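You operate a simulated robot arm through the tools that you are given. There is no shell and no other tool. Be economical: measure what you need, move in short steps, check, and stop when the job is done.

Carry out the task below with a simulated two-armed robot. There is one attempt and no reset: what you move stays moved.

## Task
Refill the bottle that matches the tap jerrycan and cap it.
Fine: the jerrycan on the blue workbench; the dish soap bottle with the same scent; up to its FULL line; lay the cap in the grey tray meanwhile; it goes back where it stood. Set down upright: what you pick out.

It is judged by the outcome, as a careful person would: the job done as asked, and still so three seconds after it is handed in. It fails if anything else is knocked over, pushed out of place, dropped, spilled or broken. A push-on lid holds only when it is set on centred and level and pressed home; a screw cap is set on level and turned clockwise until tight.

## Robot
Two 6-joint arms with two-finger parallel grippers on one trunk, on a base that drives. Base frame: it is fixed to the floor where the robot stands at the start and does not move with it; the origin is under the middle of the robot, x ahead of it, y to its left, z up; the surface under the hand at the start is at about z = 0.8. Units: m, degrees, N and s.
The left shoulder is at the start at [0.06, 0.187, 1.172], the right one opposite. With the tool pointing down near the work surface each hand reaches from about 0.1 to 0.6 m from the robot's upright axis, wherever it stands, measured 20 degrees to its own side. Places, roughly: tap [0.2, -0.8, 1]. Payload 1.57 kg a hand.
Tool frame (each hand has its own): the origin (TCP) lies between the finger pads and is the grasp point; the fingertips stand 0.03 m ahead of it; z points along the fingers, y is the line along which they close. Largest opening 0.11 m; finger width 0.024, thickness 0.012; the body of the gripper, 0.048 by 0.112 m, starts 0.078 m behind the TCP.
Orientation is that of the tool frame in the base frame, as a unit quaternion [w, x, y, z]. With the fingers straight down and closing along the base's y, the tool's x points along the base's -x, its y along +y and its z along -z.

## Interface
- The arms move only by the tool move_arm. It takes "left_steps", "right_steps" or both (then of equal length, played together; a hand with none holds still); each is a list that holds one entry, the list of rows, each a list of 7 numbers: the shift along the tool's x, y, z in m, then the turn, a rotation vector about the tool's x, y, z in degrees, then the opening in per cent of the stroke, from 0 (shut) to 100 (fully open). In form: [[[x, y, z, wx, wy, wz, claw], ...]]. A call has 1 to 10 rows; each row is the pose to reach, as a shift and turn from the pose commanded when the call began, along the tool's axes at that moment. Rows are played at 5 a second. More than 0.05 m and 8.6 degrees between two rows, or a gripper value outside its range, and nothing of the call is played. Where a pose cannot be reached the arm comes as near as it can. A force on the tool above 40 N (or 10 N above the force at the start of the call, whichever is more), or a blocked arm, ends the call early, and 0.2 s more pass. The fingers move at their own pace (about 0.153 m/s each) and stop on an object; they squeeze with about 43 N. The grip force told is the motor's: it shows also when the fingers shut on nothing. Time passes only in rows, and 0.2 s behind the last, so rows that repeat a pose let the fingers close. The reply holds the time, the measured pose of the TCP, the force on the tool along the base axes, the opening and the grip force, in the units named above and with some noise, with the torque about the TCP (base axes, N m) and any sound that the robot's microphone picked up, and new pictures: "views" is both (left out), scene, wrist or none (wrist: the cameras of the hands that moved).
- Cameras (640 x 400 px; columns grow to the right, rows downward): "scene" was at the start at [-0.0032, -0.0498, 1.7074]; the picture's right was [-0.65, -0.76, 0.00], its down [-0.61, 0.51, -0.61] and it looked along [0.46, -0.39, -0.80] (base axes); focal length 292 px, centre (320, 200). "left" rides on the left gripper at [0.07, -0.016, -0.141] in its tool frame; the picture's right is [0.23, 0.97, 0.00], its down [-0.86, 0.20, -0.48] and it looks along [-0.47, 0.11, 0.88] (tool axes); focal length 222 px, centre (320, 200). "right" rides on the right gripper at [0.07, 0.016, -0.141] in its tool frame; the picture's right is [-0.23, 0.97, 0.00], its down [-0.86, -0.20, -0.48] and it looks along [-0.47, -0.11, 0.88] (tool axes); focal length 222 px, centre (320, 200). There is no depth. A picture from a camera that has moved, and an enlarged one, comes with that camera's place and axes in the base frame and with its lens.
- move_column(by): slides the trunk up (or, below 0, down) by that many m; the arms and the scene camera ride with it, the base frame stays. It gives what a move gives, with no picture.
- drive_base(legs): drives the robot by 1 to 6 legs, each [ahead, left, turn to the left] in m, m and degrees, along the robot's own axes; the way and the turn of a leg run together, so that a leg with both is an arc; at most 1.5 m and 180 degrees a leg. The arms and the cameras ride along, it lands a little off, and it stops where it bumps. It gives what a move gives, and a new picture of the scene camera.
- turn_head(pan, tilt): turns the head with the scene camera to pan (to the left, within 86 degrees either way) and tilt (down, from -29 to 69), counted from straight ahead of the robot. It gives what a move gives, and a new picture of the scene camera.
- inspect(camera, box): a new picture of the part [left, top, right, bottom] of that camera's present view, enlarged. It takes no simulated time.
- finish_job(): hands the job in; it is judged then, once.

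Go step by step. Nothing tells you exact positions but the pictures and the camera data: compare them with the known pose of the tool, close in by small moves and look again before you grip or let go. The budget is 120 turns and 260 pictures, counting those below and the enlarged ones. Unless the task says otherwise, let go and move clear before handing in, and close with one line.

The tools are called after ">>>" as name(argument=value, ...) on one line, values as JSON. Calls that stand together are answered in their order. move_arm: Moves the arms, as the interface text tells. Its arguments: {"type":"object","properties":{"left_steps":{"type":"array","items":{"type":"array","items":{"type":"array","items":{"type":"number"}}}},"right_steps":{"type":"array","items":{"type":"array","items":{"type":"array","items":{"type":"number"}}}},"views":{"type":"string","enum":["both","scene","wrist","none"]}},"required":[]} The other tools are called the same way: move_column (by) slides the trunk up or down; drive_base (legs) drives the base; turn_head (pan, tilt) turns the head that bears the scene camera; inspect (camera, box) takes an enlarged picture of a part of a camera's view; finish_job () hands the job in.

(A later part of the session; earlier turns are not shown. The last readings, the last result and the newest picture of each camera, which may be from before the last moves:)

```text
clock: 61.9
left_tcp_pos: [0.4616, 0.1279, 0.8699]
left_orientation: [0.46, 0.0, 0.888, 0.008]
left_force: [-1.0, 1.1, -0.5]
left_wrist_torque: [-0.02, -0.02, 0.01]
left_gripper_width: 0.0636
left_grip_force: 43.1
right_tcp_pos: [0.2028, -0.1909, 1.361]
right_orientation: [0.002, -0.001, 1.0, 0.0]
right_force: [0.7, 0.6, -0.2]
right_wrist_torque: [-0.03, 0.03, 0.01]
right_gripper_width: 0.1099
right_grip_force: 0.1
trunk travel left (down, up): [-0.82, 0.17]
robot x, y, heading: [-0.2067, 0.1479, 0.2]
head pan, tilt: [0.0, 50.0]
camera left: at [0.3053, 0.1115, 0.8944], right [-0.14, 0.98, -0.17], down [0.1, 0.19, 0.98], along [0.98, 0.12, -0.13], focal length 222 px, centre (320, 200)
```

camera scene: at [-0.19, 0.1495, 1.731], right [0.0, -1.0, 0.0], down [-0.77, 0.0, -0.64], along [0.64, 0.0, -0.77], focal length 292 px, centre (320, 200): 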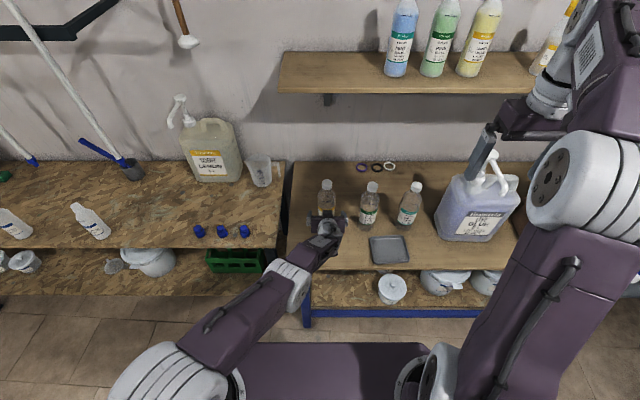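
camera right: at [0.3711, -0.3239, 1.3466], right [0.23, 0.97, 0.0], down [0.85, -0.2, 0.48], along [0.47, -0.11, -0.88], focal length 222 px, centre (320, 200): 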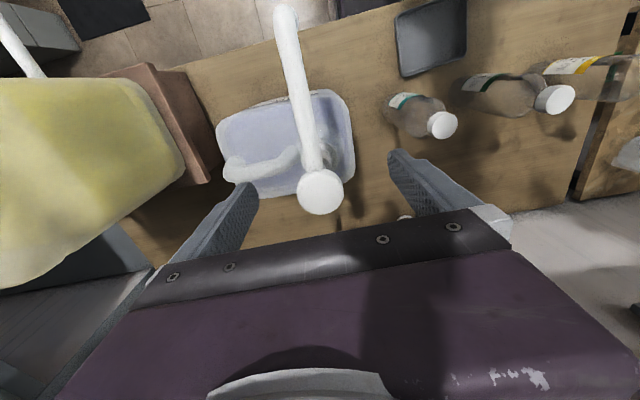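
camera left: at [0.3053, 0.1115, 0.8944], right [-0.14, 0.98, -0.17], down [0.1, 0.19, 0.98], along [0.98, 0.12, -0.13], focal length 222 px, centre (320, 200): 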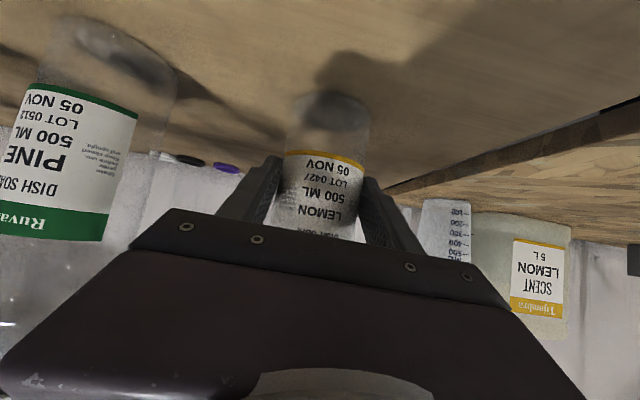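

Grip holds (width 63.6 mm). I record the set-down pose as TCP (0.4616, 0.128, 0.870), then lift and bring the bottle closer for uncapping.

>>> move_arm(left_steps=[[[-0.0123, 0, -0.0086, 0, 0, 0, 10], [-0.0246, 0, -0.0172, 0, 0, 0, 10], [-0.045, 0, -0.0315, 0, 0, 0, 10], [-0.0655, 0, -0.046, 0, 0, 0, 10], [-0.0397, -0.013, -0.0829, 0, 0, 0, 10], [-0.0138, -0.026, -0.1197, 0, 0, 0, 10], [0.0097, -0.038, -0.153, 0, 0, 0, 10], [0.0097, -0.038, -0.153, 0, 0, 0, 10]]], views="both")

```text
clock: 63.7
left_tcp_pos: [0.3327, 0.089, 0.9482]
left_orientation: [0.459, -0.001, 0.889, 0.009]
left_force: [-0.3, 0.0, -0.3]
left_wrist_torque: [0.03, 0.0, -0.01]
left_gripper_width: 0.0637
left_grip_force: 43.3
right_tcp_pos: [0.2024, -0.1914, 1.3617]
right_orientation: [0.001, -0.002, 1.0, 0.0]
right_force: [0.7, -0.3, 0.5]
right_wrist_torque: [-0.01, 0.06, 0.02]
right_gripper_width: 0.1099
right_grip_force: 0.0
trunk travel left (down, up): [-0.82, 0.17]
robot x, y, heading: [-0.2066, 0.1515, 0.1]
head pan, tilt: [0.0, 50.0]
camera scene: at [-0.1889, 0.15, 1.731], right [0.0, -1.0, 0.0], down [-0.77, 0.0, -0.64], along [0.64, 0.0, -0.77], focal length 292 px, centre (320, 200)
camera left: at [0.1763, 0.0723, 0.973], right [-0.14, 0.98, -0.17], down [0.1, 0.19, 0.98], along [0.98, 0.12, -0.13], focal length 222 px, centre (320, 200)
```

scene: 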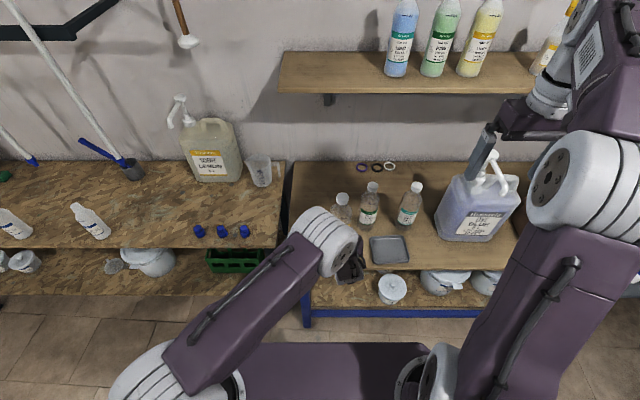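
left: 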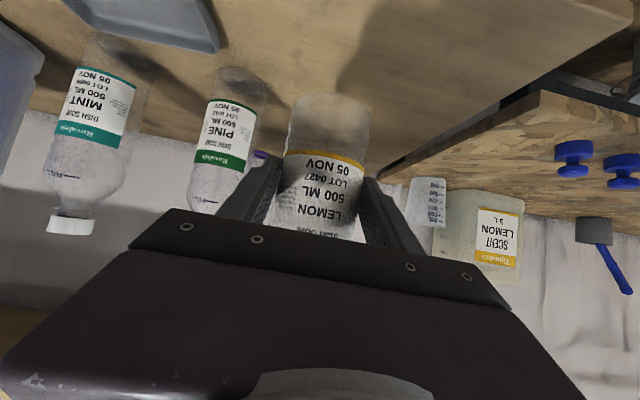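

The bottle is held at about (0.336, 0.09) with its cap top near z 1.108. I bring the right hand above it.

>>> move_arm(right_steps=[[[-0.017, 0.036, 0.012, 0, 0, 0, 100], [-0.034, 0.072, 0.025, 0, 0, 0, 100], [-0.05, 0.108, 0.04, 0, 0, 0, 100], [-0.067, 0.144, 0.05, 0, 0, 0, 100], [-0.084, 0.18, 0.065, 0, 0, 0, 100], [-0.1, 0.216, 0.08, 0, 0, 0, 100], [-0.117, 0.252, 0.095, 0, 0, 0, 100], [-0.134, 0.281, 0.11, 0, 0, 0, 100], [-0.134, 0.281, 0.11, 0, 0, 0, 100]]], views="both")

```text
clock: 65.7
left_tcp_pos: [0.3327, 0.0896, 0.9493]
left_orientation: [0.46, -0.001, 0.888, 0.009]
left_force: [-0.1, -0.6, 0.1]
left_wrist_torque: [0.0, -0.06, -0.02]
left_gripper_width: 0.0639
left_grip_force: 42.8
right_tcp_pos: [0.3341, 0.086, 1.2508]
right_orientation: [0.002, -0.001, 1.0, 0.0]
right_force: [0.5, 0.3, -0.7]
right_wrist_torque: [0.04, 0.01, 0.01]
right_gripper_width: 0.1103
right_grip_force: 0.0
trunk travel left (down, up): [-0.82, 0.17]
robot x, y, heading: [-0.2049, 0.1501, -0.1]
head pan, tilt: [0.0, 50.0]
camera scene: at [-0.1902, 0.1489, 1.731], right [0.0, -1.0, 0.0], down [-0.77, 0.0, -0.64], along [0.64, 0.0, -0.77], focal length 292 px, centre (320, 200)
camera right: at [0.2635, 0.1032, 1.3939], right [0.23, 0.97, 0.0], down [0.85, -0.2, 0.48], along [0.47, -0.11, -0.88], focal length 222 px, centre (320, 200)
```

scene: 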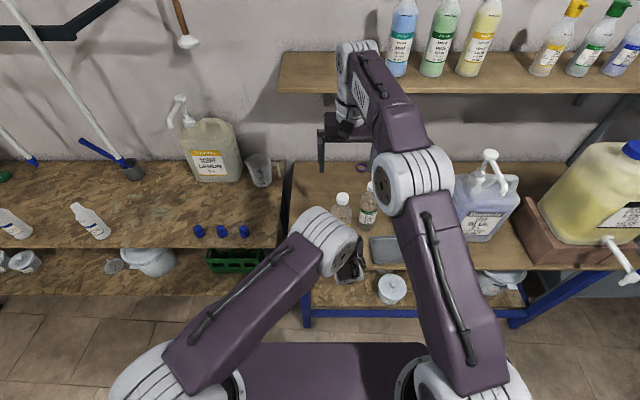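
right: 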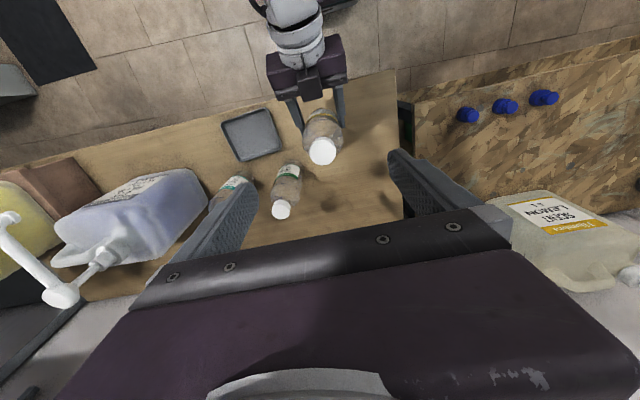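

I descend to just above the cap and check alignment.

>>> move_arm(right_steps=[[[-0.004, 0.001, 0.04, 0, 0, 8, 100], [-0.008, 0.002, 0.08, 0, 0, 16, 90], [-0.008, 0.002, 0.1, 0, 0, 24, 80], [-0.008, 0.002, 0.1, 0, 0, 32, 70], [-0.008, 0.002, 0.1, 0, 0, 40, 70], [-0.008, 0.002, 0.1, 0, 0, 40, 70]]], views="both")

```text
clock: 67.1
left_tcp_pos: [0.3323, 0.0901, 0.9484]
left_orientation: [0.459, 0.0, 0.888, 0.008]
left_force: [0.0, -0.3, -0.5]
left_wrist_torque: [0.01, 0.02, -0.01]
left_gripper_width: 0.0633
left_grip_force: 43.3
right_tcp_pos: [0.3455, 0.0927, 1.1521]
right_orientation: [0.002, 0.342, 0.94, 0.0]
right_force: [0.0, -0.3, -0.3]
right_wrist_torque: [0.0, 0.02, -0.01]
right_gripper_width: 0.0771
right_grip_force: 0.1
trunk travel left (down, up): [-0.82, 0.17]
robot x, y, heading: [-0.2063, 0.1492, 0.1]
head pan, tilt: [0.0, 50.0]
camera scene: at [-0.1893, 0.1497, 1.731], right [0.0, -1.0, 0.0], down [-0.77, 0.0, -0.64], along [0.64, 0.0, -0.77], focal length 292 px, centre (320, 200)
camera right: at [0.3006, 0.1498, 1.2956], right [0.8, 0.6, 0.0], down [0.53, -0.7, 0.48], along [0.29, -0.38, -0.88], focal length 222 px, centre (320, 200)
```

scene: 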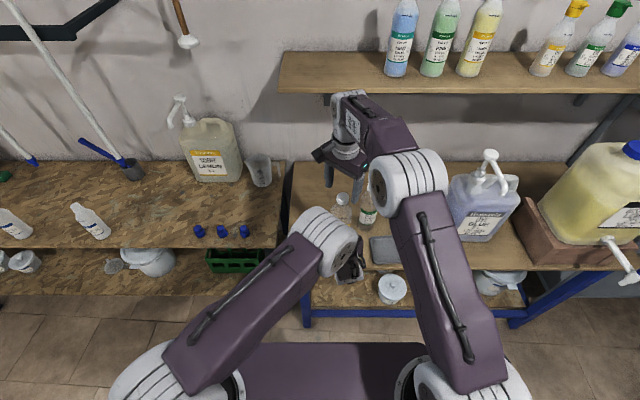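
right: 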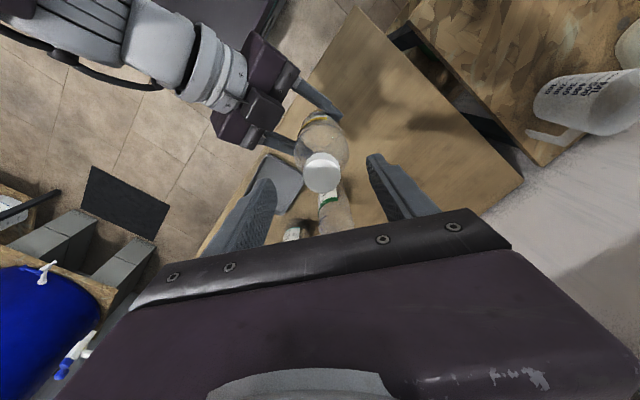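

Aligned along the closing direction. I descend 5 cm more and inspect.

>>> move_arm(right_steps=[[[0.002, 0, 0.025, 0, 0, 0, 70], [0.003, 0, 0.05, 0, 0, 0, 70], [0.003, 0, 0.05, 0, 0, 0, 70]]], views="wrist")

>>> inspect(camera="scene", box=[290, 140, 400, 250])

```text
clock: 67.9
left_tcp_pos: [0.3324, 0.0888, 0.9491]
left_orientation: [0.459, -0.001, 0.888, 0.009]
left_force: [-0.4, -0.7, 0.1]
left_wrist_torque: [0.0, 0.02, 0.03]
left_gripper_width: 0.0635
left_grip_force: 42.6
right_tcp_pos: [0.3406, 0.0929, 1.1016]
right_orientation: [0.002, 0.341, 0.94, 0.0]
right_force: [-0.6, -0.6, -0.2]
right_wrist_torque: [0.0, -0.02, 0.01]
right_gripper_width: 0.0769
right_grip_force: 0.0
trunk travel left (down, up): [-0.82, 0.17]
robot x, y, heading: [-0.209, 0.1542, 0.0]
head pan, tilt: [0.0, 50.0]
camera right: at [0.2959, 0.1504, 1.2456], right [0.8, 0.6, 0.0], down [0.53, -0.7, 0.48], along [0.29, -0.38, -0.88], focal length 222 px, centre (320, 200)
```

right: 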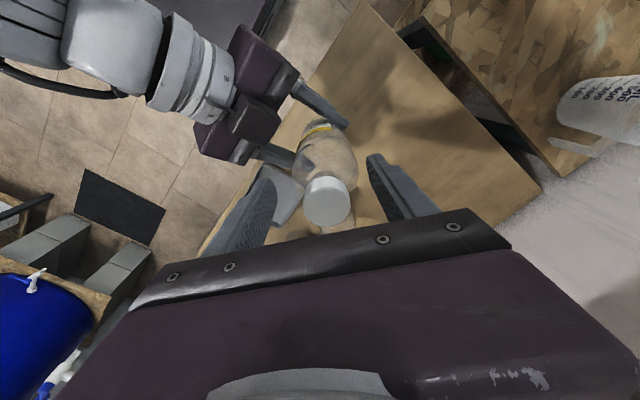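

```text
3.64 times, centred on (345, 195) of scene
camera zoom: at [-0.1895, 0.1497, 1.731], right [0.0, -1.0, 0.0], down [-0.77, 0.0, -0.64], along [0.64, 0.0, -0.77], focal length 1060 px, centre (229, 218)
```

zoom: 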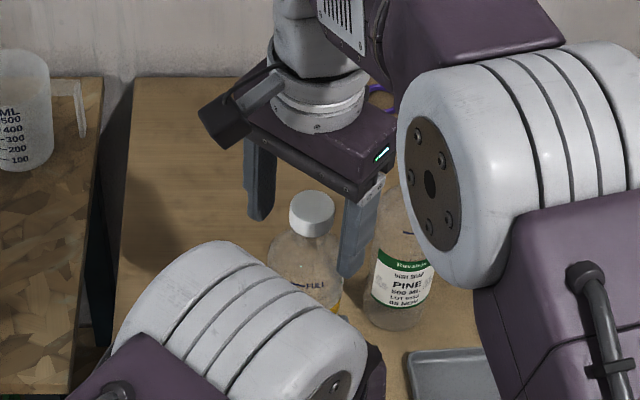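

Triangulating with the scene view, the cap top is at about (0.352, 0.0845, 1.091). I shift 14 mm along the tool's -x, lower 18 mm and close gently on the cap.

>>> move_arm(right_steps=[[[-0.007, 0.0, 0, 0, 0, 0, 70], [-0.0141, 0.001, 0, 0, 0, 0, 70], [-0.0141, 0.001, 0.018, 0, 0, 0, 70], [-0.0141, 0.001, 0.018, 0, 0, 0, 70]]], views="wrist")

>>> inspect(camera="scene", box=[290, 140, 400, 250])

```text
clock: 68.9
left_tcp_pos: [0.3324, 0.09, 0.9489]
left_orientation: [0.46, 0.0, 0.888, 0.008]
left_force: [0.1, -0.4, -0.7]
left_wrist_torque: [-0.02, 0.03, 0.02]
left_gripper_width: 0.0635
left_grip_force: 43.5
right_tcp_pos: [0.3522, 0.0852, 1.0826]
right_orientation: [0.002, 0.341, 0.94, 0.0]
right_force: [-0.4, -0.6, 0.0]
right_wrist_torque: [-0.02, 0.02, -0.01]
right_gripper_width: 0.0772
right_grip_force: 0.0
trunk travel left (down, up): [-0.82, 0.17]
robot x, y, heading: [-0.2081, 0.1504, -0.0]
head pan, tilt: [0.0, 50.0]
camera right: at [0.308, 0.1433, 1.2267], right [0.8, 0.6, 0.0], down [0.53, -0.7, 0.48], along [0.29, -0.38, -0.88], focal length 222 px, centre (320, 200)
```

right: 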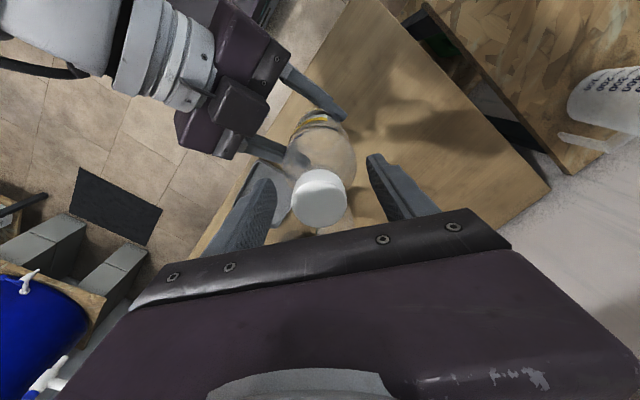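

```text
3.64 times, centred on (345, 195) of scene
camera zoom: at [-0.1893, 0.1497, 1.731], right [0.0, -1.0, 0.0], down [-0.77, 0.0, -0.64], along [0.64, 0.0, -0.77], focal length 1060 px, centre (229, 218)
```

zoom: 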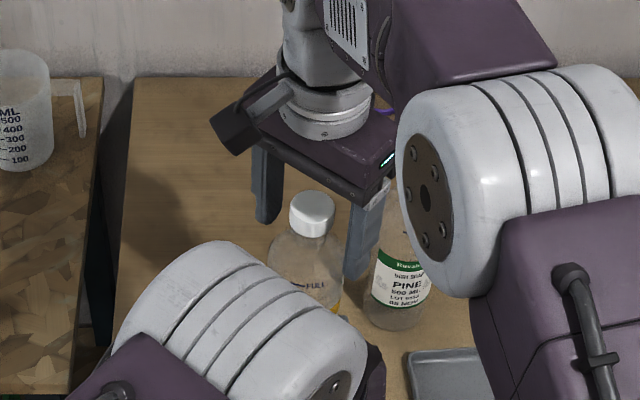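

The cap is centred between the fingers. I close on it.

>>> move_arm(right_steps=[[[0, 0, 0, 0, 0, 0, 50], [0, 0, 0, 0, 0, 0, 30], [0, 0, 0, 0, 0, 0, 15], [0, 0, 0, 0, 0, 0, 0], [0, 0, 0, 0, 0, 0, 0]]], views="wrist")

```text
clock: 70.1
left_tcp_pos: [0.3324, 0.0884, 0.9486]
left_orientation: [0.459, -0.001, 0.889, 0.009]
left_force: [-0.3, -1.7, -3.8]
left_wrist_torque: [0.19, 0.02, -0.06]
left_gripper_width: 0.0637
left_grip_force: 43.6
right_tcp_pos: [0.3516, 0.0858, 1.0836]
right_orientation: [0.002, 0.341, 0.94, 0.001]
right_force: [1.0, 2.6, 5.2]
right_wrist_torque: [0.2, -0.02, -0.01]
right_gripper_width: 0.0471
right_grip_force: 42.9
trunk travel left (down, up): [-0.82, 0.17]
robot x, y, heading: [-0.2061, 0.1489, 0.0]
head pan, tilt: [0.0, 50.0]
camera right: at [0.3081, 0.1435, 1.2271], right [0.8, 0.6, 0.0], down [0.53, -0.7, 0.48], along [0.29, -0.38, -0.88], focal length 222 px, centre (320, 200)
```

right: 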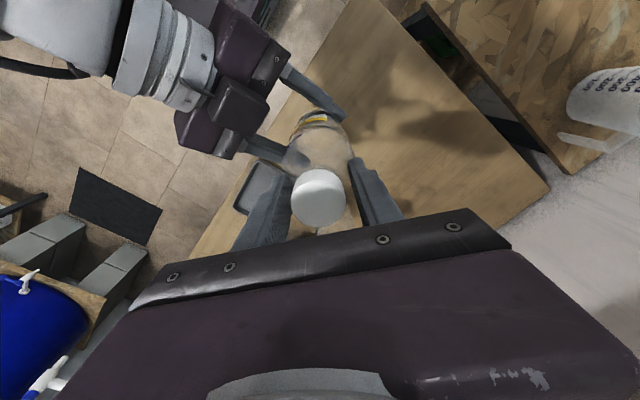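

The fingertips met the bottle's shoulder (47 mm), not the cap. I open, rise 15 mm and close again.

>>> move_arm(right_steps=[[[0, 0, 0, 0, 0, 0, 60], [0, 0, -0.008, 0, 0, 0, 60], [0, 0, -0.016, 0, 0, 0, 50], [0, 0, -0.016, 0, 0, 0, 30], [0, 0, -0.016, 0, 0, 0, 10], [0, 0, -0.016, 0, 0, 0, 0], [0, 0, -0.016, 0, 0, 0, 0]]], views="wrist")

>>> inspect(camera="scene", box=[290, 140, 400, 250])

```text
clock: 71.7
left_tcp_pos: [0.3316, 0.0895, 0.9489]
left_orientation: [0.46, -0.002, 0.888, 0.009]
left_force: [2.0, 3.4, -0.6]
left_wrist_torque: [-0.53, 0.43, 0.12]
left_gripper_width: 0.0634
left_grip_force: 42.9
right_tcp_pos: [0.3527, 0.0852, 1.099]
right_orientation: [0.001, 0.342, 0.94, 0.001]
right_force: [-3.3, -3.2, 0.2]
right_wrist_torque: [0.08, 0.01, 0.01]
right_gripper_width: 0.0318
right_grip_force: 40.6
trunk travel left (down, up): [-0.82, 0.17]
robot x, y, heading: [-0.2064, 0.1526, 0.2]
head pan, tilt: [0.0, 50.0]
camera right: at [0.3087, 0.1439, 1.2424], right [0.8, 0.6, 0.0], down [0.53, -0.7, 0.48], along [0.29, -0.38, -0.88], focal length 222 px, centre (320, 200)
```

right: 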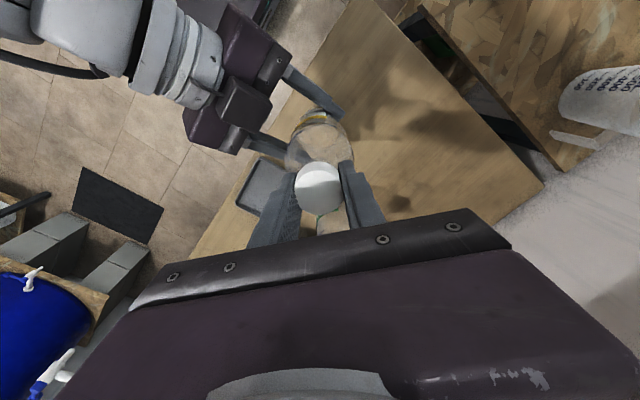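

```text
3.64 times, centred on (345, 195) of scene
camera zoom: at [-0.1892, 0.1497, 1.731], right [0.0, -1.0, 0.0], down [-0.77, 0.0, -0.64], along [0.64, 0.0, -0.77], focal length 1060 px, centre (229, 218)
```

zoom: 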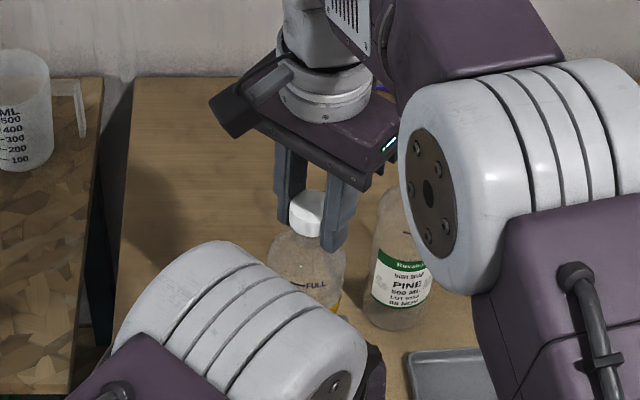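

The cap is gripped. I turn it counter-clockwise (seen from above), 85° to start, watching torque.

>>> move_arm(right_steps=[[[0, 0, 0, 0, 0, -8.5, 0], [0, 0, 0, 0, 0, -17, 0], [0, 0, 0, 0, 0, -25.5, 0], [0, 0, 0, 0, 0, -34, 0], [0, 0, -0.0003, 0, 0, -42.5, 0], [0, 0, -0.0004, 0, 0, -51, 0], [0, 0, -0.0005, 0, 0, -59.5, 0], [0, 0, -0.0006, 0, 0, -68, 0], [0, 0, -0.0007, 0, 0, -76.5, 0], [0, 0, -0.0008, 0, 0, -85, 0]]], views="both")

```text
clock: 73.9
left_tcp_pos: [0.3322, 0.0887, 0.9475]
left_orientation: [0.46, 0.0, 0.888, 0.008]
left_force: [2.8, -16.4, 0.7]
left_wrist_torque: [1.69, 0.47, -0.27]
left_gripper_width: 0.0634
left_grip_force: 43.0
right_tcp_pos: [0.354, 0.0868, 1.1004]
right_orientation: [0.002, -0.385, 0.923, -0.001]
right_force: [-2.9, 15.7, -1.5]
right_wrist_torque: [0.8, -0.1, -0.05]
right_gripper_width: 0.0312
right_grip_force: 40.7
trunk travel left (down, up): [-0.82, 0.17]
robot x, y, heading: [-0.2086, 0.1511, 0.1]
head pan, tilt: [0.0, 50.0]
camera scene: at [-0.1892, 0.1497, 1.731], right [0.0, -1.0, 0.0], down [-0.77, 0.0, -0.64], along [0.64, 0.0, -0.77], focal length 292 px, centre (320, 200)
camera right: at [0.2921, 0.0483, 1.2442], right [-0.53, 0.85, 0.0], down [0.74, 0.47, 0.48], along [0.41, 0.26, -0.88], focal length 222 px, centre (320, 200)
```

scene: 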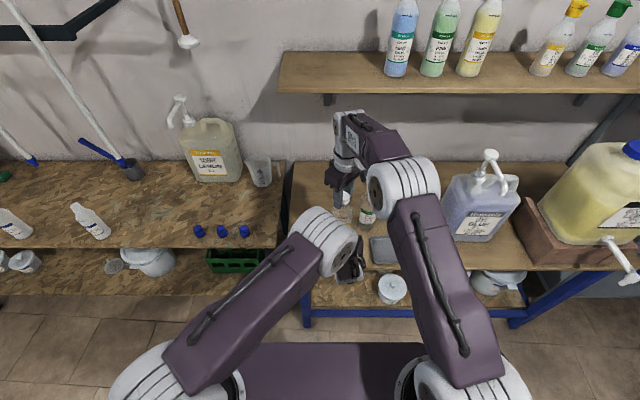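
right: 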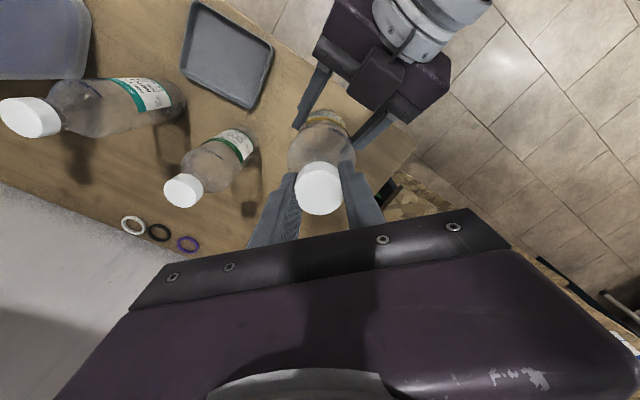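

Some side force built up from slight eccentricity. I release, turn back, and regrip for another turn.

>>> move_arm(right_steps=[[[0, 0, 0, 0, 0, 0, 20], [0, 0, 0, 0, 0, 8.5, 60], [0, 0, 0, 0, 0, 17, 60], [0, 0, 0, 0, 0, 25.5, 60], [0, 0, 0, 0, 0, 34, 60], [0, 0, 0, 0, 0, 42.5, 60], [0, 0, 0, 0, 0, 51, 60], [0, 0, 0, 0, 0, 59.5, 60], [0, 0, 0, 0, 0, 68, 60], [0, 0, 0, 0, 0, 76.5, 60]]], views="wrist")

>>> inspect(camera="scene", box=[290, 140, 400, 250])

```text
clock: 76.1
left_tcp_pos: [0.3328, 0.0885, 0.9491]
left_orientation: [0.459, 0.0, 0.888, 0.008]
left_force: [-0.5, -0.4, 0.1]
left_wrist_torque: [0.03, 0.01, -0.01]
left_gripper_width: 0.0636
left_grip_force: 43.3
right_tcp_pos: [0.3521, 0.0856, 1.1006]
right_orientation: [0.002, 0.271, 0.962, 0.001]
right_force: [0.0, -0.2, 0.2]
right_wrist_torque: [0.01, 0.01, 0.01]
right_gripper_width: 0.0661
right_grip_force: 0.0
trunk travel left (down, up): [-0.82, 0.17]
robot x, y, heading: [-0.2084, 0.1507, 0.2]
head pan, tilt: [0.0, 50.0]
camera right: at [0.3015, 0.1366, 1.2436], right [0.7, 0.71, 0.0], down [0.62, -0.62, 0.48], along [0.34, -0.34, -0.88], focal length 222 px, centre (320, 200)
```

right: 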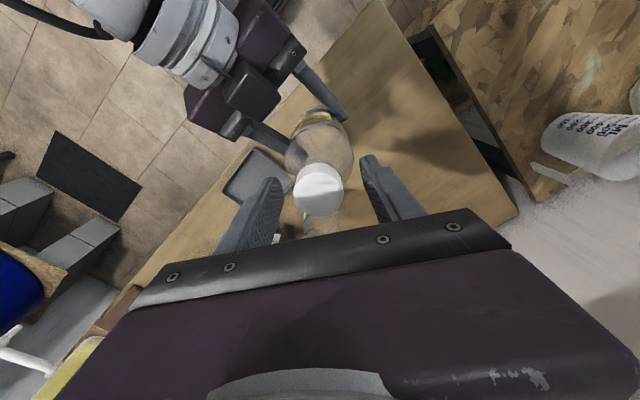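

```text
3.64 times, centred on (345, 195) of scene
camera zoom: at [-0.1892, 0.1498, 1.731], right [0.0, -1.0, 0.0], down [-0.77, 0.0, -0.64], along [0.64, 0.0, -0.77], focal length 1060 px, centre (229, 218)
```

zoom: 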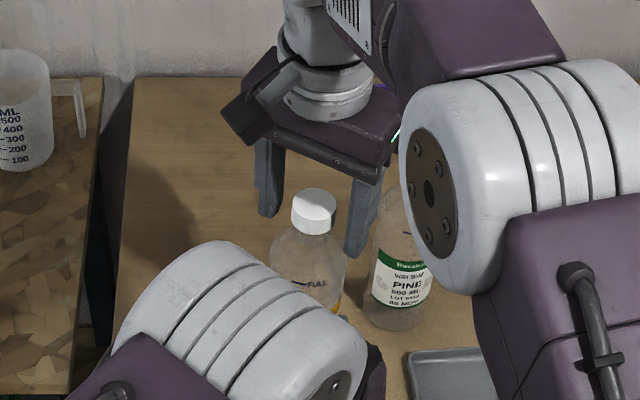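

The cap is centred; I close and turn again.

>>> move_arm(right_steps=[[[0, 0, 0, 0, 0, 0, 30], [0, 0, 0, 0, 0, 0, 10], [0, 0, 0, 0, 0, 0, 0], [0, 0, 0, 0, 0, 0, 0]]], views="none")

>>> move_arm(right_steps=[[[0, 0, 0, 0, 0, -8.5, 0], [0, 0, -0.0002, 0, 0, -17, 0], [0, 0, -0.0003, 0, 0, -25.5, 0], [0, 0, -0.0004, 0, 0, -34, 0], [0, 0, -0.0005, 0, 0, -42.5, 0], [0, 0, -0.0006, 0, 0, -51, 0], [0, 0, -0.0007, 0, 0, -59.5, 0], [0, 0, -0.0008, 0, 0, -68, 0], [0, 0, -0.0009, 0, 0, -76.5, 0], [0, 0, -0.001, 0, 0, -85, 0]]], views="wrist")

>>> inspect(camera="scene", box=[290, 140, 400, 250])

```text
clock: 77.1
left_tcp_pos: [0.3335, 0.0893, 0.9476]
left_orientation: [0.459, 0.0, 0.888, 0.008]
left_force: [1.0, 0.6, -0.8]
left_wrist_torque: [-0.11, 0.19, 0.0]
left_gripper_width: 0.0637
left_grip_force: 43.2
right_tcp_pos: [0.3539, 0.0852, 1.0995]
right_orientation: [0.002, 0.271, 0.963, 0.0]
right_force: [-1.9, -0.5, -0.3]
right_wrist_torque: [0.04, -0.01, -0.03]
right_gripper_width: 0.0317
right_grip_force: 40.4
trunk travel left (down, up): [-0.82, 0.17]
robot x, y, heading: [-0.2071, 0.1509, 0.2]
head pan, tilt: [0.0, 50.0]
```

```text
clock: 79.3
left_tcp_pos: [0.3311, 0.0882, 0.9501]
left_orientation: [0.459, 0.001, 0.888, 0.007]
left_force: [0.5, -13.8, 0.4]
left_wrist_torque: [1.48, 0.15, -0.24]
left_gripper_width: 0.0638
left_grip_force: 42.3
right_tcp_pos: [0.3532, 0.0853, 1.1008]
right_orientation: [0.002, -0.453, 0.892, 0.0]
right_force: [-0.3, 14.8, 0.0]
right_wrist_torque: [0.67, -0.17, -0.01]
right_gripper_width: 0.0317
right_grip_force: 40.3
trunk travel left (down, up): [-0.82, 0.17]
robot x, y, heading: [-0.2075, 0.1487, 0.0]
head pan, tilt: [0.0, 50.0]
camera right: at [0.2979, 0.0396, 1.2451], right [-0.65, 0.76, 0.0], down [0.66, 0.57, 0.48], along [0.37, 0.31, -0.88], focal length 222 px, centre (320, 200)
```

right: 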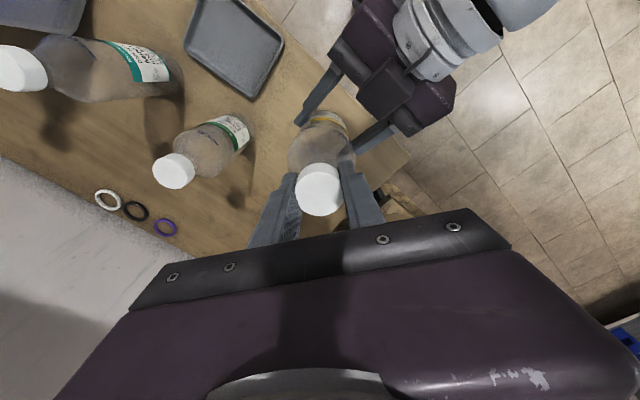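

```text
3.64 times, centred on (345, 195) of scene
camera zoom: at [-0.1893, 0.1497, 1.731], right [0.0, -1.0, 0.0], down [-0.77, 0.0, -0.64], along [0.64, 0.0, -0.77], focal length 1060 px, centre (229, 218)
```

zoom: 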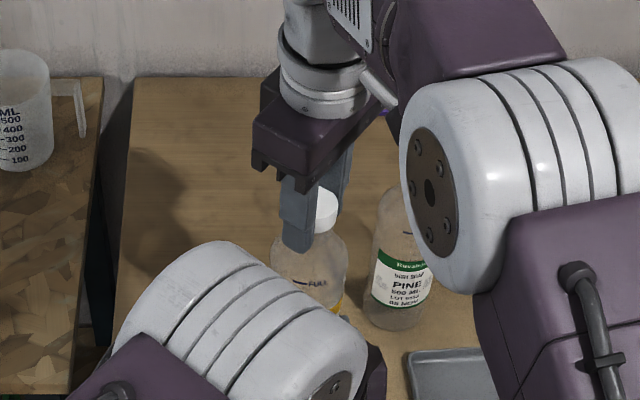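

About 170° turned. I test whether the cap is free with a small 4 mm lift.

>>> move_arm(right_steps=[[[0, 0.002, -0.002, 0, 0, 0, 0], [0, 0.002, -0.004, 0, 0, 0, 0], [0, 0.002, -0.004, 0, 0, 0, 0]]], views="none")

>>> inspect(camera="scene", box=[290, 140, 400, 250])

```text
clock: 80.1
left_tcp_pos: [0.3347, 0.0889, 0.9497]
left_orientation: [0.461, -0.001, 0.887, 0.008]
left_force: [-10.4, -7.6, 21.0]
left_wrist_torque: [0.56, -1.48, -0.18]
left_gripper_width: 0.0638
left_grip_force: 43.0
right_tcp_pos: [0.3512, 0.0854, 1.1048]
right_orientation: [0.0, -0.451, 0.892, 0.0]
right_force: [10.8, 7.0, -21.2]
right_wrist_torque: [0.52, -0.59, -0.02]
right_gripper_width: 0.0317
right_grip_force: 40.6
trunk travel left (down, up): [-0.82, 0.17]
robot x, y, heading: [-0.2047, 0.1538, 0.0]
head pan, tilt: [0.0, 50.0]
```

```text
3.64 times, centred on (345, 195) of scene
camera zoom: at [-0.1891, 0.1497, 1.731], right [0.0, -1.0, 0.0], down [-0.77, 0.0, -0.64], along [0.64, 0.0, -0.77], focal length 1060 px, centre (229, 218)
```

zoom: 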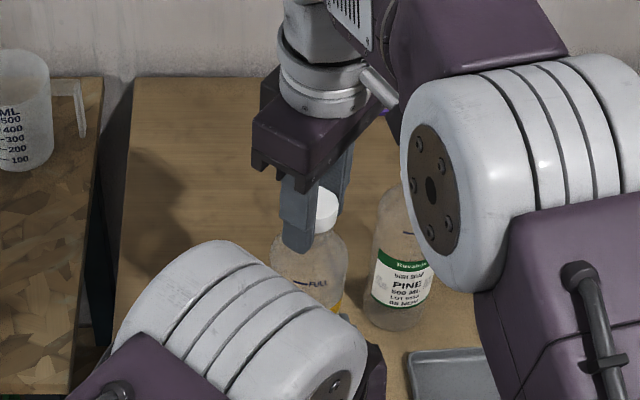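

It's still threaded. I lower back, release, rotate back and take another turn.

>>> move_arm(right_steps=[[[0, -0.001, 0.004, 0, 0, 0, 0], [0, -0.001, 0.004, 0, 0, 0, 60], [0, -0.001, 0.004, 0, 0, 8.5, 60], [0, -0.001, 0.004, 0, 0, 17, 60], [0, -0.001, 0.004, 0, 0, 25.5, 60], [0, -0.001, 0.004, 0, 0, 34, 60], [0, -0.001, 0.004, 0, 0, 42.5, 60], [0, -0.001, 0.004, 0, 0, 51, 60], [0, -0.001, 0.004, 0, 0, 59.5, 60], [0, -0.001, 0.004, 0, 0, 68, 60]]], views="none")

>>> move_arm(right_steps=[[[0, 0, 0, 0, 0, 8.5, 60], [0, 0, 0, 0, 0, 17, 60], [0, 0, 0, 0, 0, 25.5, 60], [0, 0, 0, 0, 0, 25.5, 60]]], views="wrist")

>>> inspect(camera="scene", box=[290, 140, 400, 250])

```text
clock: 82.3
left_tcp_pos: [0.3318, 0.0896, 0.9497]
left_orientation: [0.459, 0.0, 0.888, 0.008]
left_force: [0.0, 0.0, -1.5]
left_wrist_torque: [0.01, 0.0, 0.03]
left_gripper_width: 0.0636
left_grip_force: 42.9
right_tcp_pos: [0.353, 0.0853, 1.0997]
right_orientation: [0.002, 0.125, 0.992, 0.001]
right_force: [-0.1, 0.3, -0.7]
right_wrist_torque: [0.01, -0.02, 0.0]
right_gripper_width: 0.0664
right_grip_force: 0.0
trunk travel left (down, up): [-0.82, 0.17]
robot x, y, heading: [-0.207, 0.149, 0.2]
head pan, tilt: [0.0, 50.0]
```

```text
clock: 83.3
left_tcp_pos: [0.3326, 0.0894, 0.9485]
left_orientation: [0.459, -0.001, 0.888, 0.008]
left_force: [-0.3, 0.2, -0.9]
left_wrist_torque: [0.0, 0.02, 0.03]
left_gripper_width: 0.0636
left_grip_force: 43.4
right_tcp_pos: [0.3513, 0.0849, 1.1023]
right_orientation: [0.002, 0.342, 0.94, 0.0]
right_force: [0.5, -0.7, -0.2]
right_wrist_torque: [-0.02, -0.02, -0.02]
right_gripper_width: 0.0661
right_grip_force: 0.1
trunk travel left (down, up): [-0.82, 0.17]
robot x, y, heading: [-0.2061, 0.1532, 0.2]
head pan, tilt: [0.0, 50.0]
camera right: at [0.3078, 0.1427, 1.2449], right [0.8, 0.6, 0.0], down [0.53, -0.7, 0.48], along [0.29, -0.38, -0.88], focal length 222 px, centre (320, 200)
```

right: 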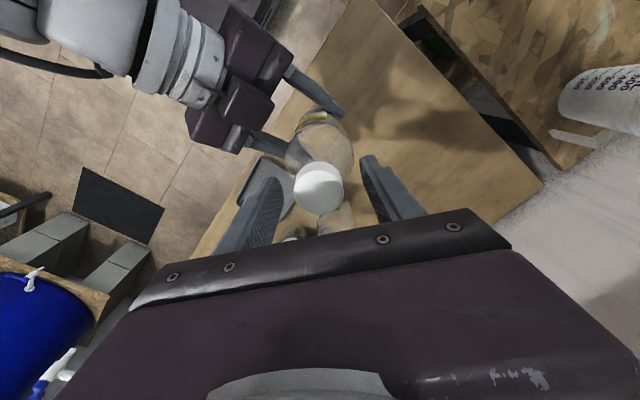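

```text
3.64 times, centred on (345, 195) of scene
camera zoom: at [-0.1892, 0.1497, 1.731], right [0.0, -1.0, 0.0], down [-0.77, 0.0, -0.64], along [0.64, 0.0, -0.77], focal length 1060 px, centre (229, 218)
```

zoom: 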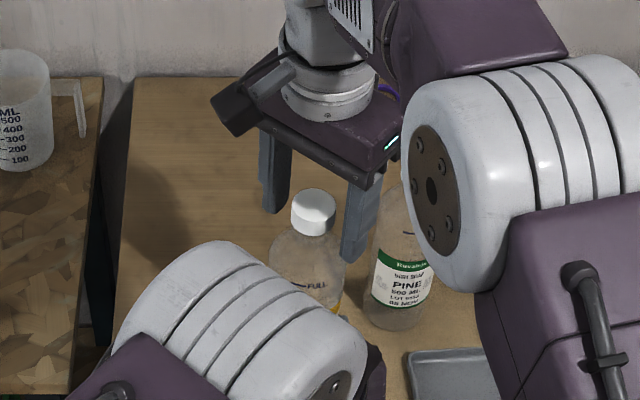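

I grip and turn further this time, in two strokes.

>>> move_arm(right_steps=[[[0, 0, 0, 0, 0, 0, 20], [0, 0, 0, 0, 0, 0, 0], [0, 0, 0, 0, 0, 0, 0], [0, 0, 0, 0, 0, -8.5, 0], [0, 0, 0, 0, 0, -17, 0], [0, 0, 0, 0, 0, -25.5, 0], [0, 0, -0.0003, 0, 0, -34, 0], [0, 0, -0.0004, 0, 0, -42.5, 0], [0, 0, -0.0005, 0, 0, -51, 0], [0, 0, -0.0006, 0, 0, -59.5, 0]]], views="none")

>>> move_arm(right_steps=[[[0, 0, 0, 0, 0, -8.5, 0], [0, 0, 0, 0, 0, -17, 0], [0, 0, 0, 0, 0, -25.5, 0], [0, 0, -0.0003, 0, 0, -34, 0], [0, 0, -0.0004, 0, 0, -42.5, 0], [0, 0, -0.0005, 0, 0, -51, 0], [0, 0, -0.0006, 0, 0, -59.5, 0], [0, 0, -0.0007, 0, 0, -68, 0], [0, 0, -0.0008, 0, 0, -76.5, 0], [0, 0, -0.0008, 0, 0, -85, 0]]], views="wrist")

>>> inspect(camera="scene", box=[290, 140, 400, 250])

```text
clock: 85.5
left_tcp_pos: [0.3323, 0.0892, 0.9489]
left_orientation: [0.459, 0.0, 0.888, 0.009]
left_force: [0.8, -5.2, -0.4]
left_wrist_torque: [0.55, 0.32, -0.1]
left_gripper_width: 0.0634
left_grip_force: 43.1
right_tcp_pos: [0.3527, 0.0863, 1.102]
right_orientation: [0.002, -0.173, 0.985, 0.0]
right_force: [-0.5, 5.3, -0.2]
right_wrist_torque: [0.26, -0.25, 0.0]
right_gripper_width: 0.0318
right_grip_force: 40.0
trunk travel left (down, up): [-0.82, 0.17]
robot x, y, heading: [-0.2062, 0.1523, 0.1]
head pan, tilt: [0.0, 50.0]
```

```text
clock: 87.7
left_tcp_pos: [0.3318, 0.0896, 0.9483]
left_orientation: [0.458, -0.001, 0.889, 0.008]
left_force: [4.1, -8.0, -1.6]
left_wrist_torque: [1.15, 0.56, -0.08]
left_gripper_width: 0.0635
left_grip_force: 43.3
right_tcp_pos: [0.3523, 0.0869, 1.1037]
right_orientation: [0.0, 0.792, -0.611, 0.0]
right_force: [-3.8, 8.5, 1.8]
right_wrist_torque: [0.09, 0.05, -0.1]
right_gripper_width: 0.0316
right_grip_force: 40.5
trunk travel left (down, up): [-0.82, 0.17]
robot x, y, heading: [-0.2103, 0.1484, 0.1]
head pan, tilt: [0.0, 50.0]
camera right: at [0.3534, 0.015, 1.2467], right [-1.0, -0.03, 0.0], down [-0.03, 0.88, 0.48], along [-0.01, 0.48, -0.88], focal length 222 px, centre (320, 200)
```

right: 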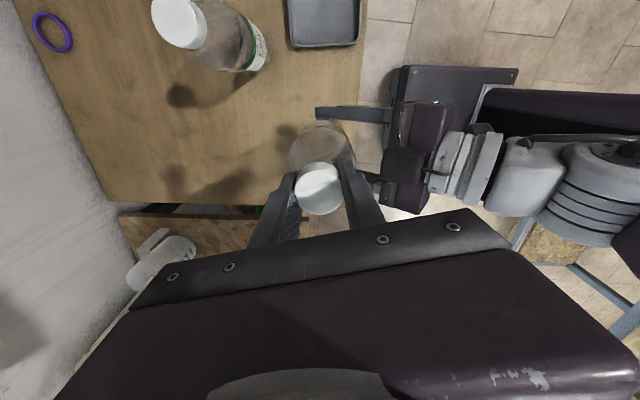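

```text
3.64 times, centred on (345, 195) of scene
camera zoom: at [-0.1892, 0.1498, 1.731], right [0.0, -1.0, 0.0], down [-0.77, 0.0, -0.64], along [0.64, 0.0, -0.77], focal length 1060 px, centre (229, 218)
```

zoom: 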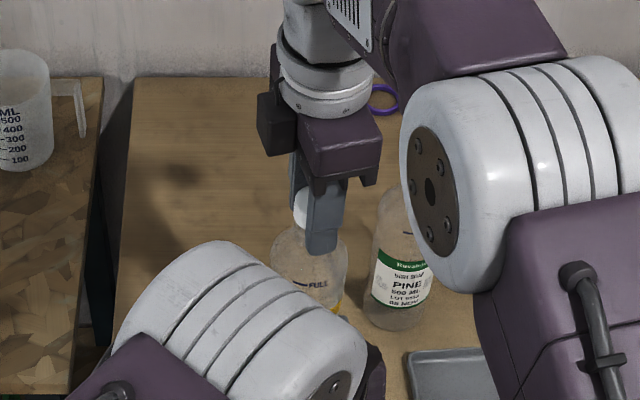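

Another 145° turned. I test the lift again.

>>> move_arm(right_steps=[[[0, 0, -0.002, 0, 0, 0, 0], [0, 0, -0.004, 0, 0, 0, 0], [0, 0, -0.004, 0, 0, 0, 0]]], views="wrist")

```text
clock: 88.5
left_tcp_pos: [0.3317, 0.0899, 0.9491]
left_orientation: [0.459, -0.001, 0.889, 0.008]
left_force: [1.7, -2.3, 2.6]
left_wrist_torque: [0.26, 0.29, -0.06]
left_gripper_width: 0.0639
left_grip_force: 42.5
right_tcp_pos: [0.353, 0.0863, 1.1066]
right_orientation: [-0.001, 0.792, -0.61, 0.001]
right_force: [-1.9, 1.6, -1.8]
right_wrist_torque: [-0.01, 0.03, 0.01]
right_gripper_width: 0.0314
right_grip_force: 40.0
trunk travel left (down, up): [-0.82, 0.17]
robot x, y, heading: [-0.2017, 0.1512, 0.1]
head pan, tilt: [0.0, 50.0]
camera right: at [0.3531, 0.0154, 1.2505], right [-1.0, -0.03, 0.0], down [-0.03, 0.88, 0.48], along [-0.01, 0.48, -0.88], focal length 222 px, centre (320, 200)
```

right: 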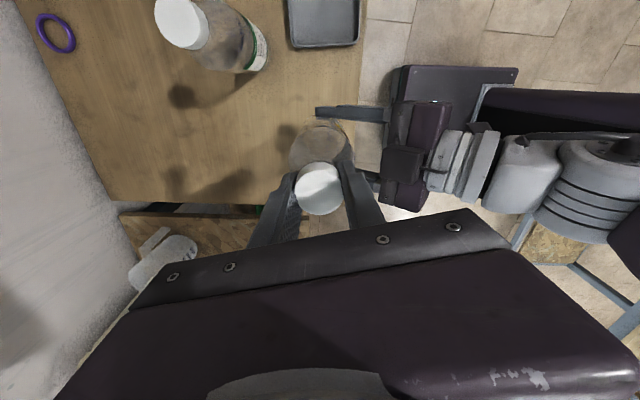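

Almost no resistance now: the cap is free. I lift it off further.

>>> move_arm(right_steps=[[[0, 0, -0.005, 0, 0, 0, 0], [0, 0, -0.012, 0, 0, 0, 0], [0, 0, -0.025, 0, 0, 0, 0], [0, 0, -0.05, 0, 0, 0, 0], [0, 0, -0.09, 0, 0, 0, 0], [0, 0, -0.09, 0, 0, 0, 0]]], views="wrist")

>>> inspect(camera="scene", box=[290, 120, 410, 270])

```text
clock: 89.9
left_tcp_pos: [0.3333, 0.0884, 0.9488]
left_orientation: [0.459, 0.0, 0.889, 0.008]
left_force: [-0.3, 0.8, -0.1]
left_wrist_torque: [-0.01, 0.03, -0.02]
left_gripper_width: 0.0637
left_grip_force: 43.1
right_tcp_pos: [0.3536, 0.0845, 1.197]
right_orientation: [-0.001, 0.791, -0.612, 0.001]
right_force: [0.6, -1.1, -0.4]
right_wrist_torque: [-0.02, 0.0, 0.03]
right_gripper_width: 0.0317
right_grip_force: 40.5
trunk travel left (down, up): [-0.82, 0.17]
robot x, y, heading: [-0.2051, 0.1512, -0.0]
head pan, tilt: [0.0, 50.0]
camera right: at [0.3549, 0.0134, 1.3403], right [-1.0, -0.03, 0.0], down [-0.02, 0.88, 0.48], along [-0.01, 0.48, -0.88], focal length 222 px, centre (320, 200)
```

right: 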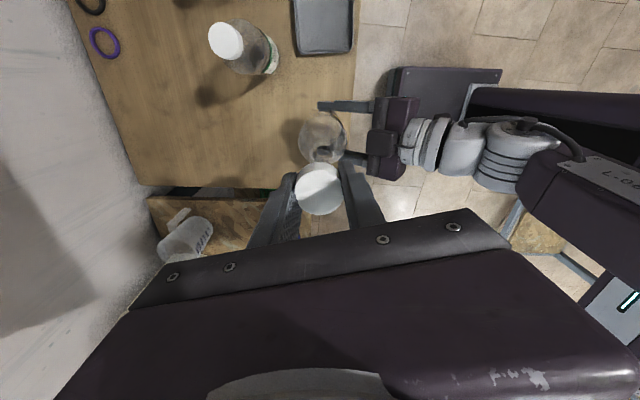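

```text
2.67 times, centred on (350, 195) of scene
camera zoom: at [-0.1889, 0.1497, 1.731], right [0.0, -1.0, 0.0], down [-0.77, 0.0, -0.64], along [0.64, 0.0, -0.77], focal length 777 px, centre (240, 213)
```

zoom: 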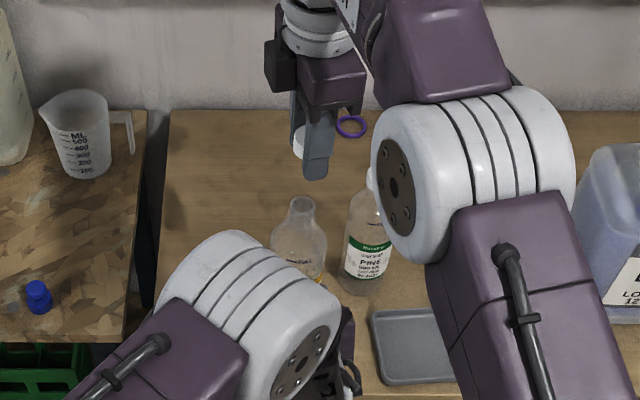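

Cap is off and in the right hand; the mouth is at about (0.352, 0.084, 1.09). I carry the cap over the grey tray.

>>> move_arm(right_steps=[[[0.03, 0.008, 0.0, 0, 0, 8.5, 0], [0.06, 0.016, 0.0, 0, 0, 17, 0], [0.09, 0.024, 0.01, 0, 0, 25.5, 0], [0.12, 0.032, 0.03, 0, 0, 34, 0], [0.15, 0.04, 0.05, 0, 0, 42.5, 0], [0.177, 0.0464, 0.07, 0, 0, 51, 0], [0.177, 0.0464, 0.1, 0, 0, 59.5, 0], [0.177, 0.0464, 0.13, 0, 0, 65, 0], [0.177, 0.0464, 0.13, 0, 0, 65, 0]]], views="both")

```text
clock: 91.9
left_tcp_pos: [0.3318, 0.088, 0.9487]
left_orientation: [0.46, 0.0, 0.888, 0.009]
left_force: [-0.4, -0.5, -0.5]
left_wrist_torque: [0.01, -0.01, -0.03]
left_gripper_width: 0.0636
left_grip_force: 43.1
right_tcp_pos: [0.3506, -0.0975, 1.0697]
right_orientation: [0.002, -0.338, 0.941, -0.001]
right_force: [0.0, 0.5, 0.0]
right_wrist_torque: [-0.02, -0.01, -0.01]
right_gripper_width: 0.0316
right_grip_force: 40.7
trunk travel left (down, up): [-0.82, 0.17]
robot x, y, heading: [-0.2089, 0.1525, 0.0]
head pan, tilt: [0.0, 50.0]
camera scene: at [-0.1896, 0.1495, 1.731], right [0.0, -1.0, 0.0], down [-0.77, 0.0, -0.64], along [0.64, 0.0, -0.77], focal length 292 px, centre (320, 200)
camera right: at [0.2849, -0.1282, 1.2114], right [-0.44, 0.9, 0.0], down [0.78, 0.39, 0.48], along [0.43, 0.21, -0.88], focal length 222 px, centre (320, 200)
```

scene: 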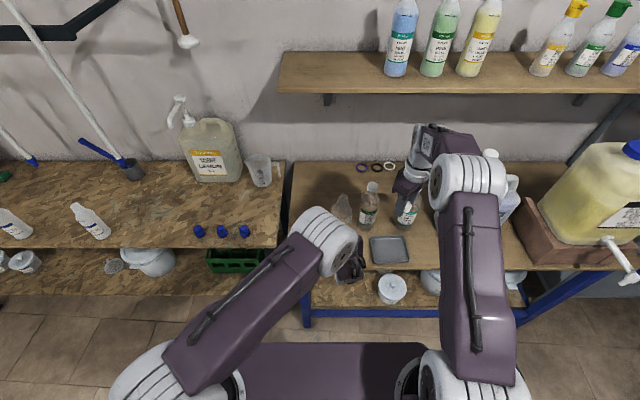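
right: 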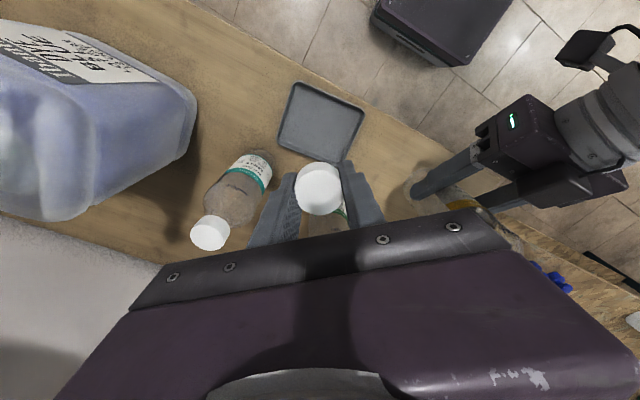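

The tray centre is at about (0.343, -0.100). I lower the cap into it, slowing near the bottom.

>>> move_arm(right_steps=[[[0.004, 0.0015, 0.045, 0, 0, 0, 0], [0.0075, 0.003, 0.09, 0, 0, 0, 0], [0.0075, 0.003, 0.135, 0, 0, 0, 0], [0.0075, 0.003, 0.18, 0, 0, 0, 0], [0.0075, 0.003, 0.205, 0, 0, 0, 0], [0.0075, 0.003, 0.22, 0, 0, 0, 0], [0.0075, 0.003, 0.225, 0, 0, 0, 0]]], views="both")

```text
clock: 93.5
left_tcp_pos: [0.3332, 0.0898, 0.9484]
left_orientation: [0.459, -0.001, 0.888, 0.009]
left_force: [0.5, 0.0, 0.0]
left_wrist_torque: [-0.01, 0.04, 0.05]
left_gripper_width: 0.0635
left_grip_force: 42.9
right_tcp_pos: [0.3466, -0.1002, 0.8428]
right_orientation: [0.002, -0.338, 0.941, 0.0]
right_force: [-0.3, 0.9, -0.8]
right_wrist_torque: [0.01, 0.02, -0.01]
right_gripper_width: 0.0318
right_grip_force: 39.8
trunk travel left (down, up): [-0.82, 0.17]
robot x, y, heading: [-0.2021, 0.1506, 0.0]
head pan, tilt: [0.0, 50.0]
camera scene: at [-0.189, 0.1495, 1.731], right [0.0, -1.0, 0.0], down [-0.77, 0.0, -0.64], along [0.64, 0.0, -0.77], focal length 292 px, centre (320, 200)
camera right: at [0.2816, -0.1307, 0.9858], right [-0.45, 0.89, 0.0], down [0.78, 0.39, 0.48], along [0.43, 0.21, -0.88], focal length 222 px, centre (320, 200)
```

scene: 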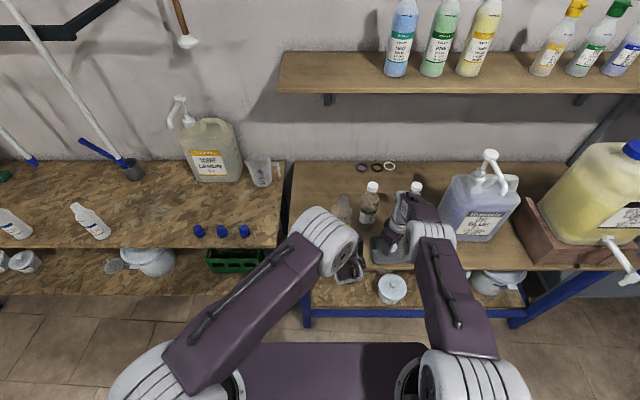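
right: 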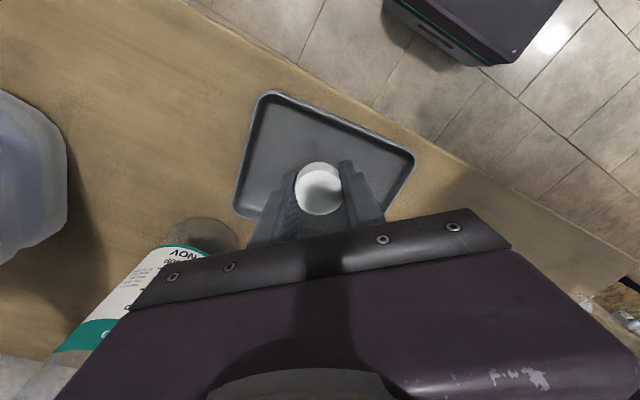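

I lower in small steps to contact.

>>> move_arm(right_steps=[[[0, 0, 0.003, 0, 0, 0, 0], [0, 0, 0.005, 0, 0, 0, 0], [0, 0, 0.007, 0, 0, 0, 0], [0, 0, 0.007, 0, 0, 0, 0]]], views="none")

```text
clock: 94.5
left_tcp_pos: [0.3322, 0.0903, 0.9479]
left_orientation: [0.459, 0.0, 0.888, 0.008]
left_force: [-0.1, 0.5, -0.3]
left_wrist_torque: [0.0, -0.01, -0.01]
left_gripper_width: 0.0637
left_grip_force: 43.0
right_tcp_pos: [0.3458, -0.0994, 0.8348]
right_orientation: [0.002, -0.338, 0.941, -0.001]
right_force: [-0.5, -0.1, 0.7]
right_wrist_torque: [-0.03, 0.0, 0.02]
right_gripper_width: 0.0319
right_grip_force: 40.0
trunk travel left (down, up): [-0.82, 0.17]
robot x, y, heading: [-0.2071, 0.1531, 0.1]
head pan, tilt: [0.0, 50.0]
```

>>> move_arm(right_steps=[[[0, 0, 0.001, 0, 0, 0, 0], [0, 0, 0.002, 0, 0, 0, 0], [0, 0, 0.003, 0, 0, 0, 0], [0, 0, 0.003, 0, 0, 0, 0]]], views="none")

```text
clock: 95.5
left_tcp_pos: [0.3307, 0.09, 0.9498]
left_orientation: [0.46, 0.0, 0.888, 0.008]
left_force: [0.0, 0.6, -0.8]
left_wrist_torque: [0.01, 0.01, 0.03]
left_gripper_width: 0.0636
left_grip_force: 43.2
right_tcp_pos: [0.3459, -0.0985, 0.8335]
right_orientation: [0.003, -0.339, 0.941, -0.002]
right_force: [0.3, 1.6, 16.5]
right_wrist_torque: [0.24, 0.25, 0.0]
right_gripper_width: 0.0318
right_grip_force: 40.6
trunk travel left (down, up): [-0.82, 0.17]
robot x, y, heading: [-0.204, 0.1518, 0.4]
head pan, tilt: [0.0, 50.0]
```

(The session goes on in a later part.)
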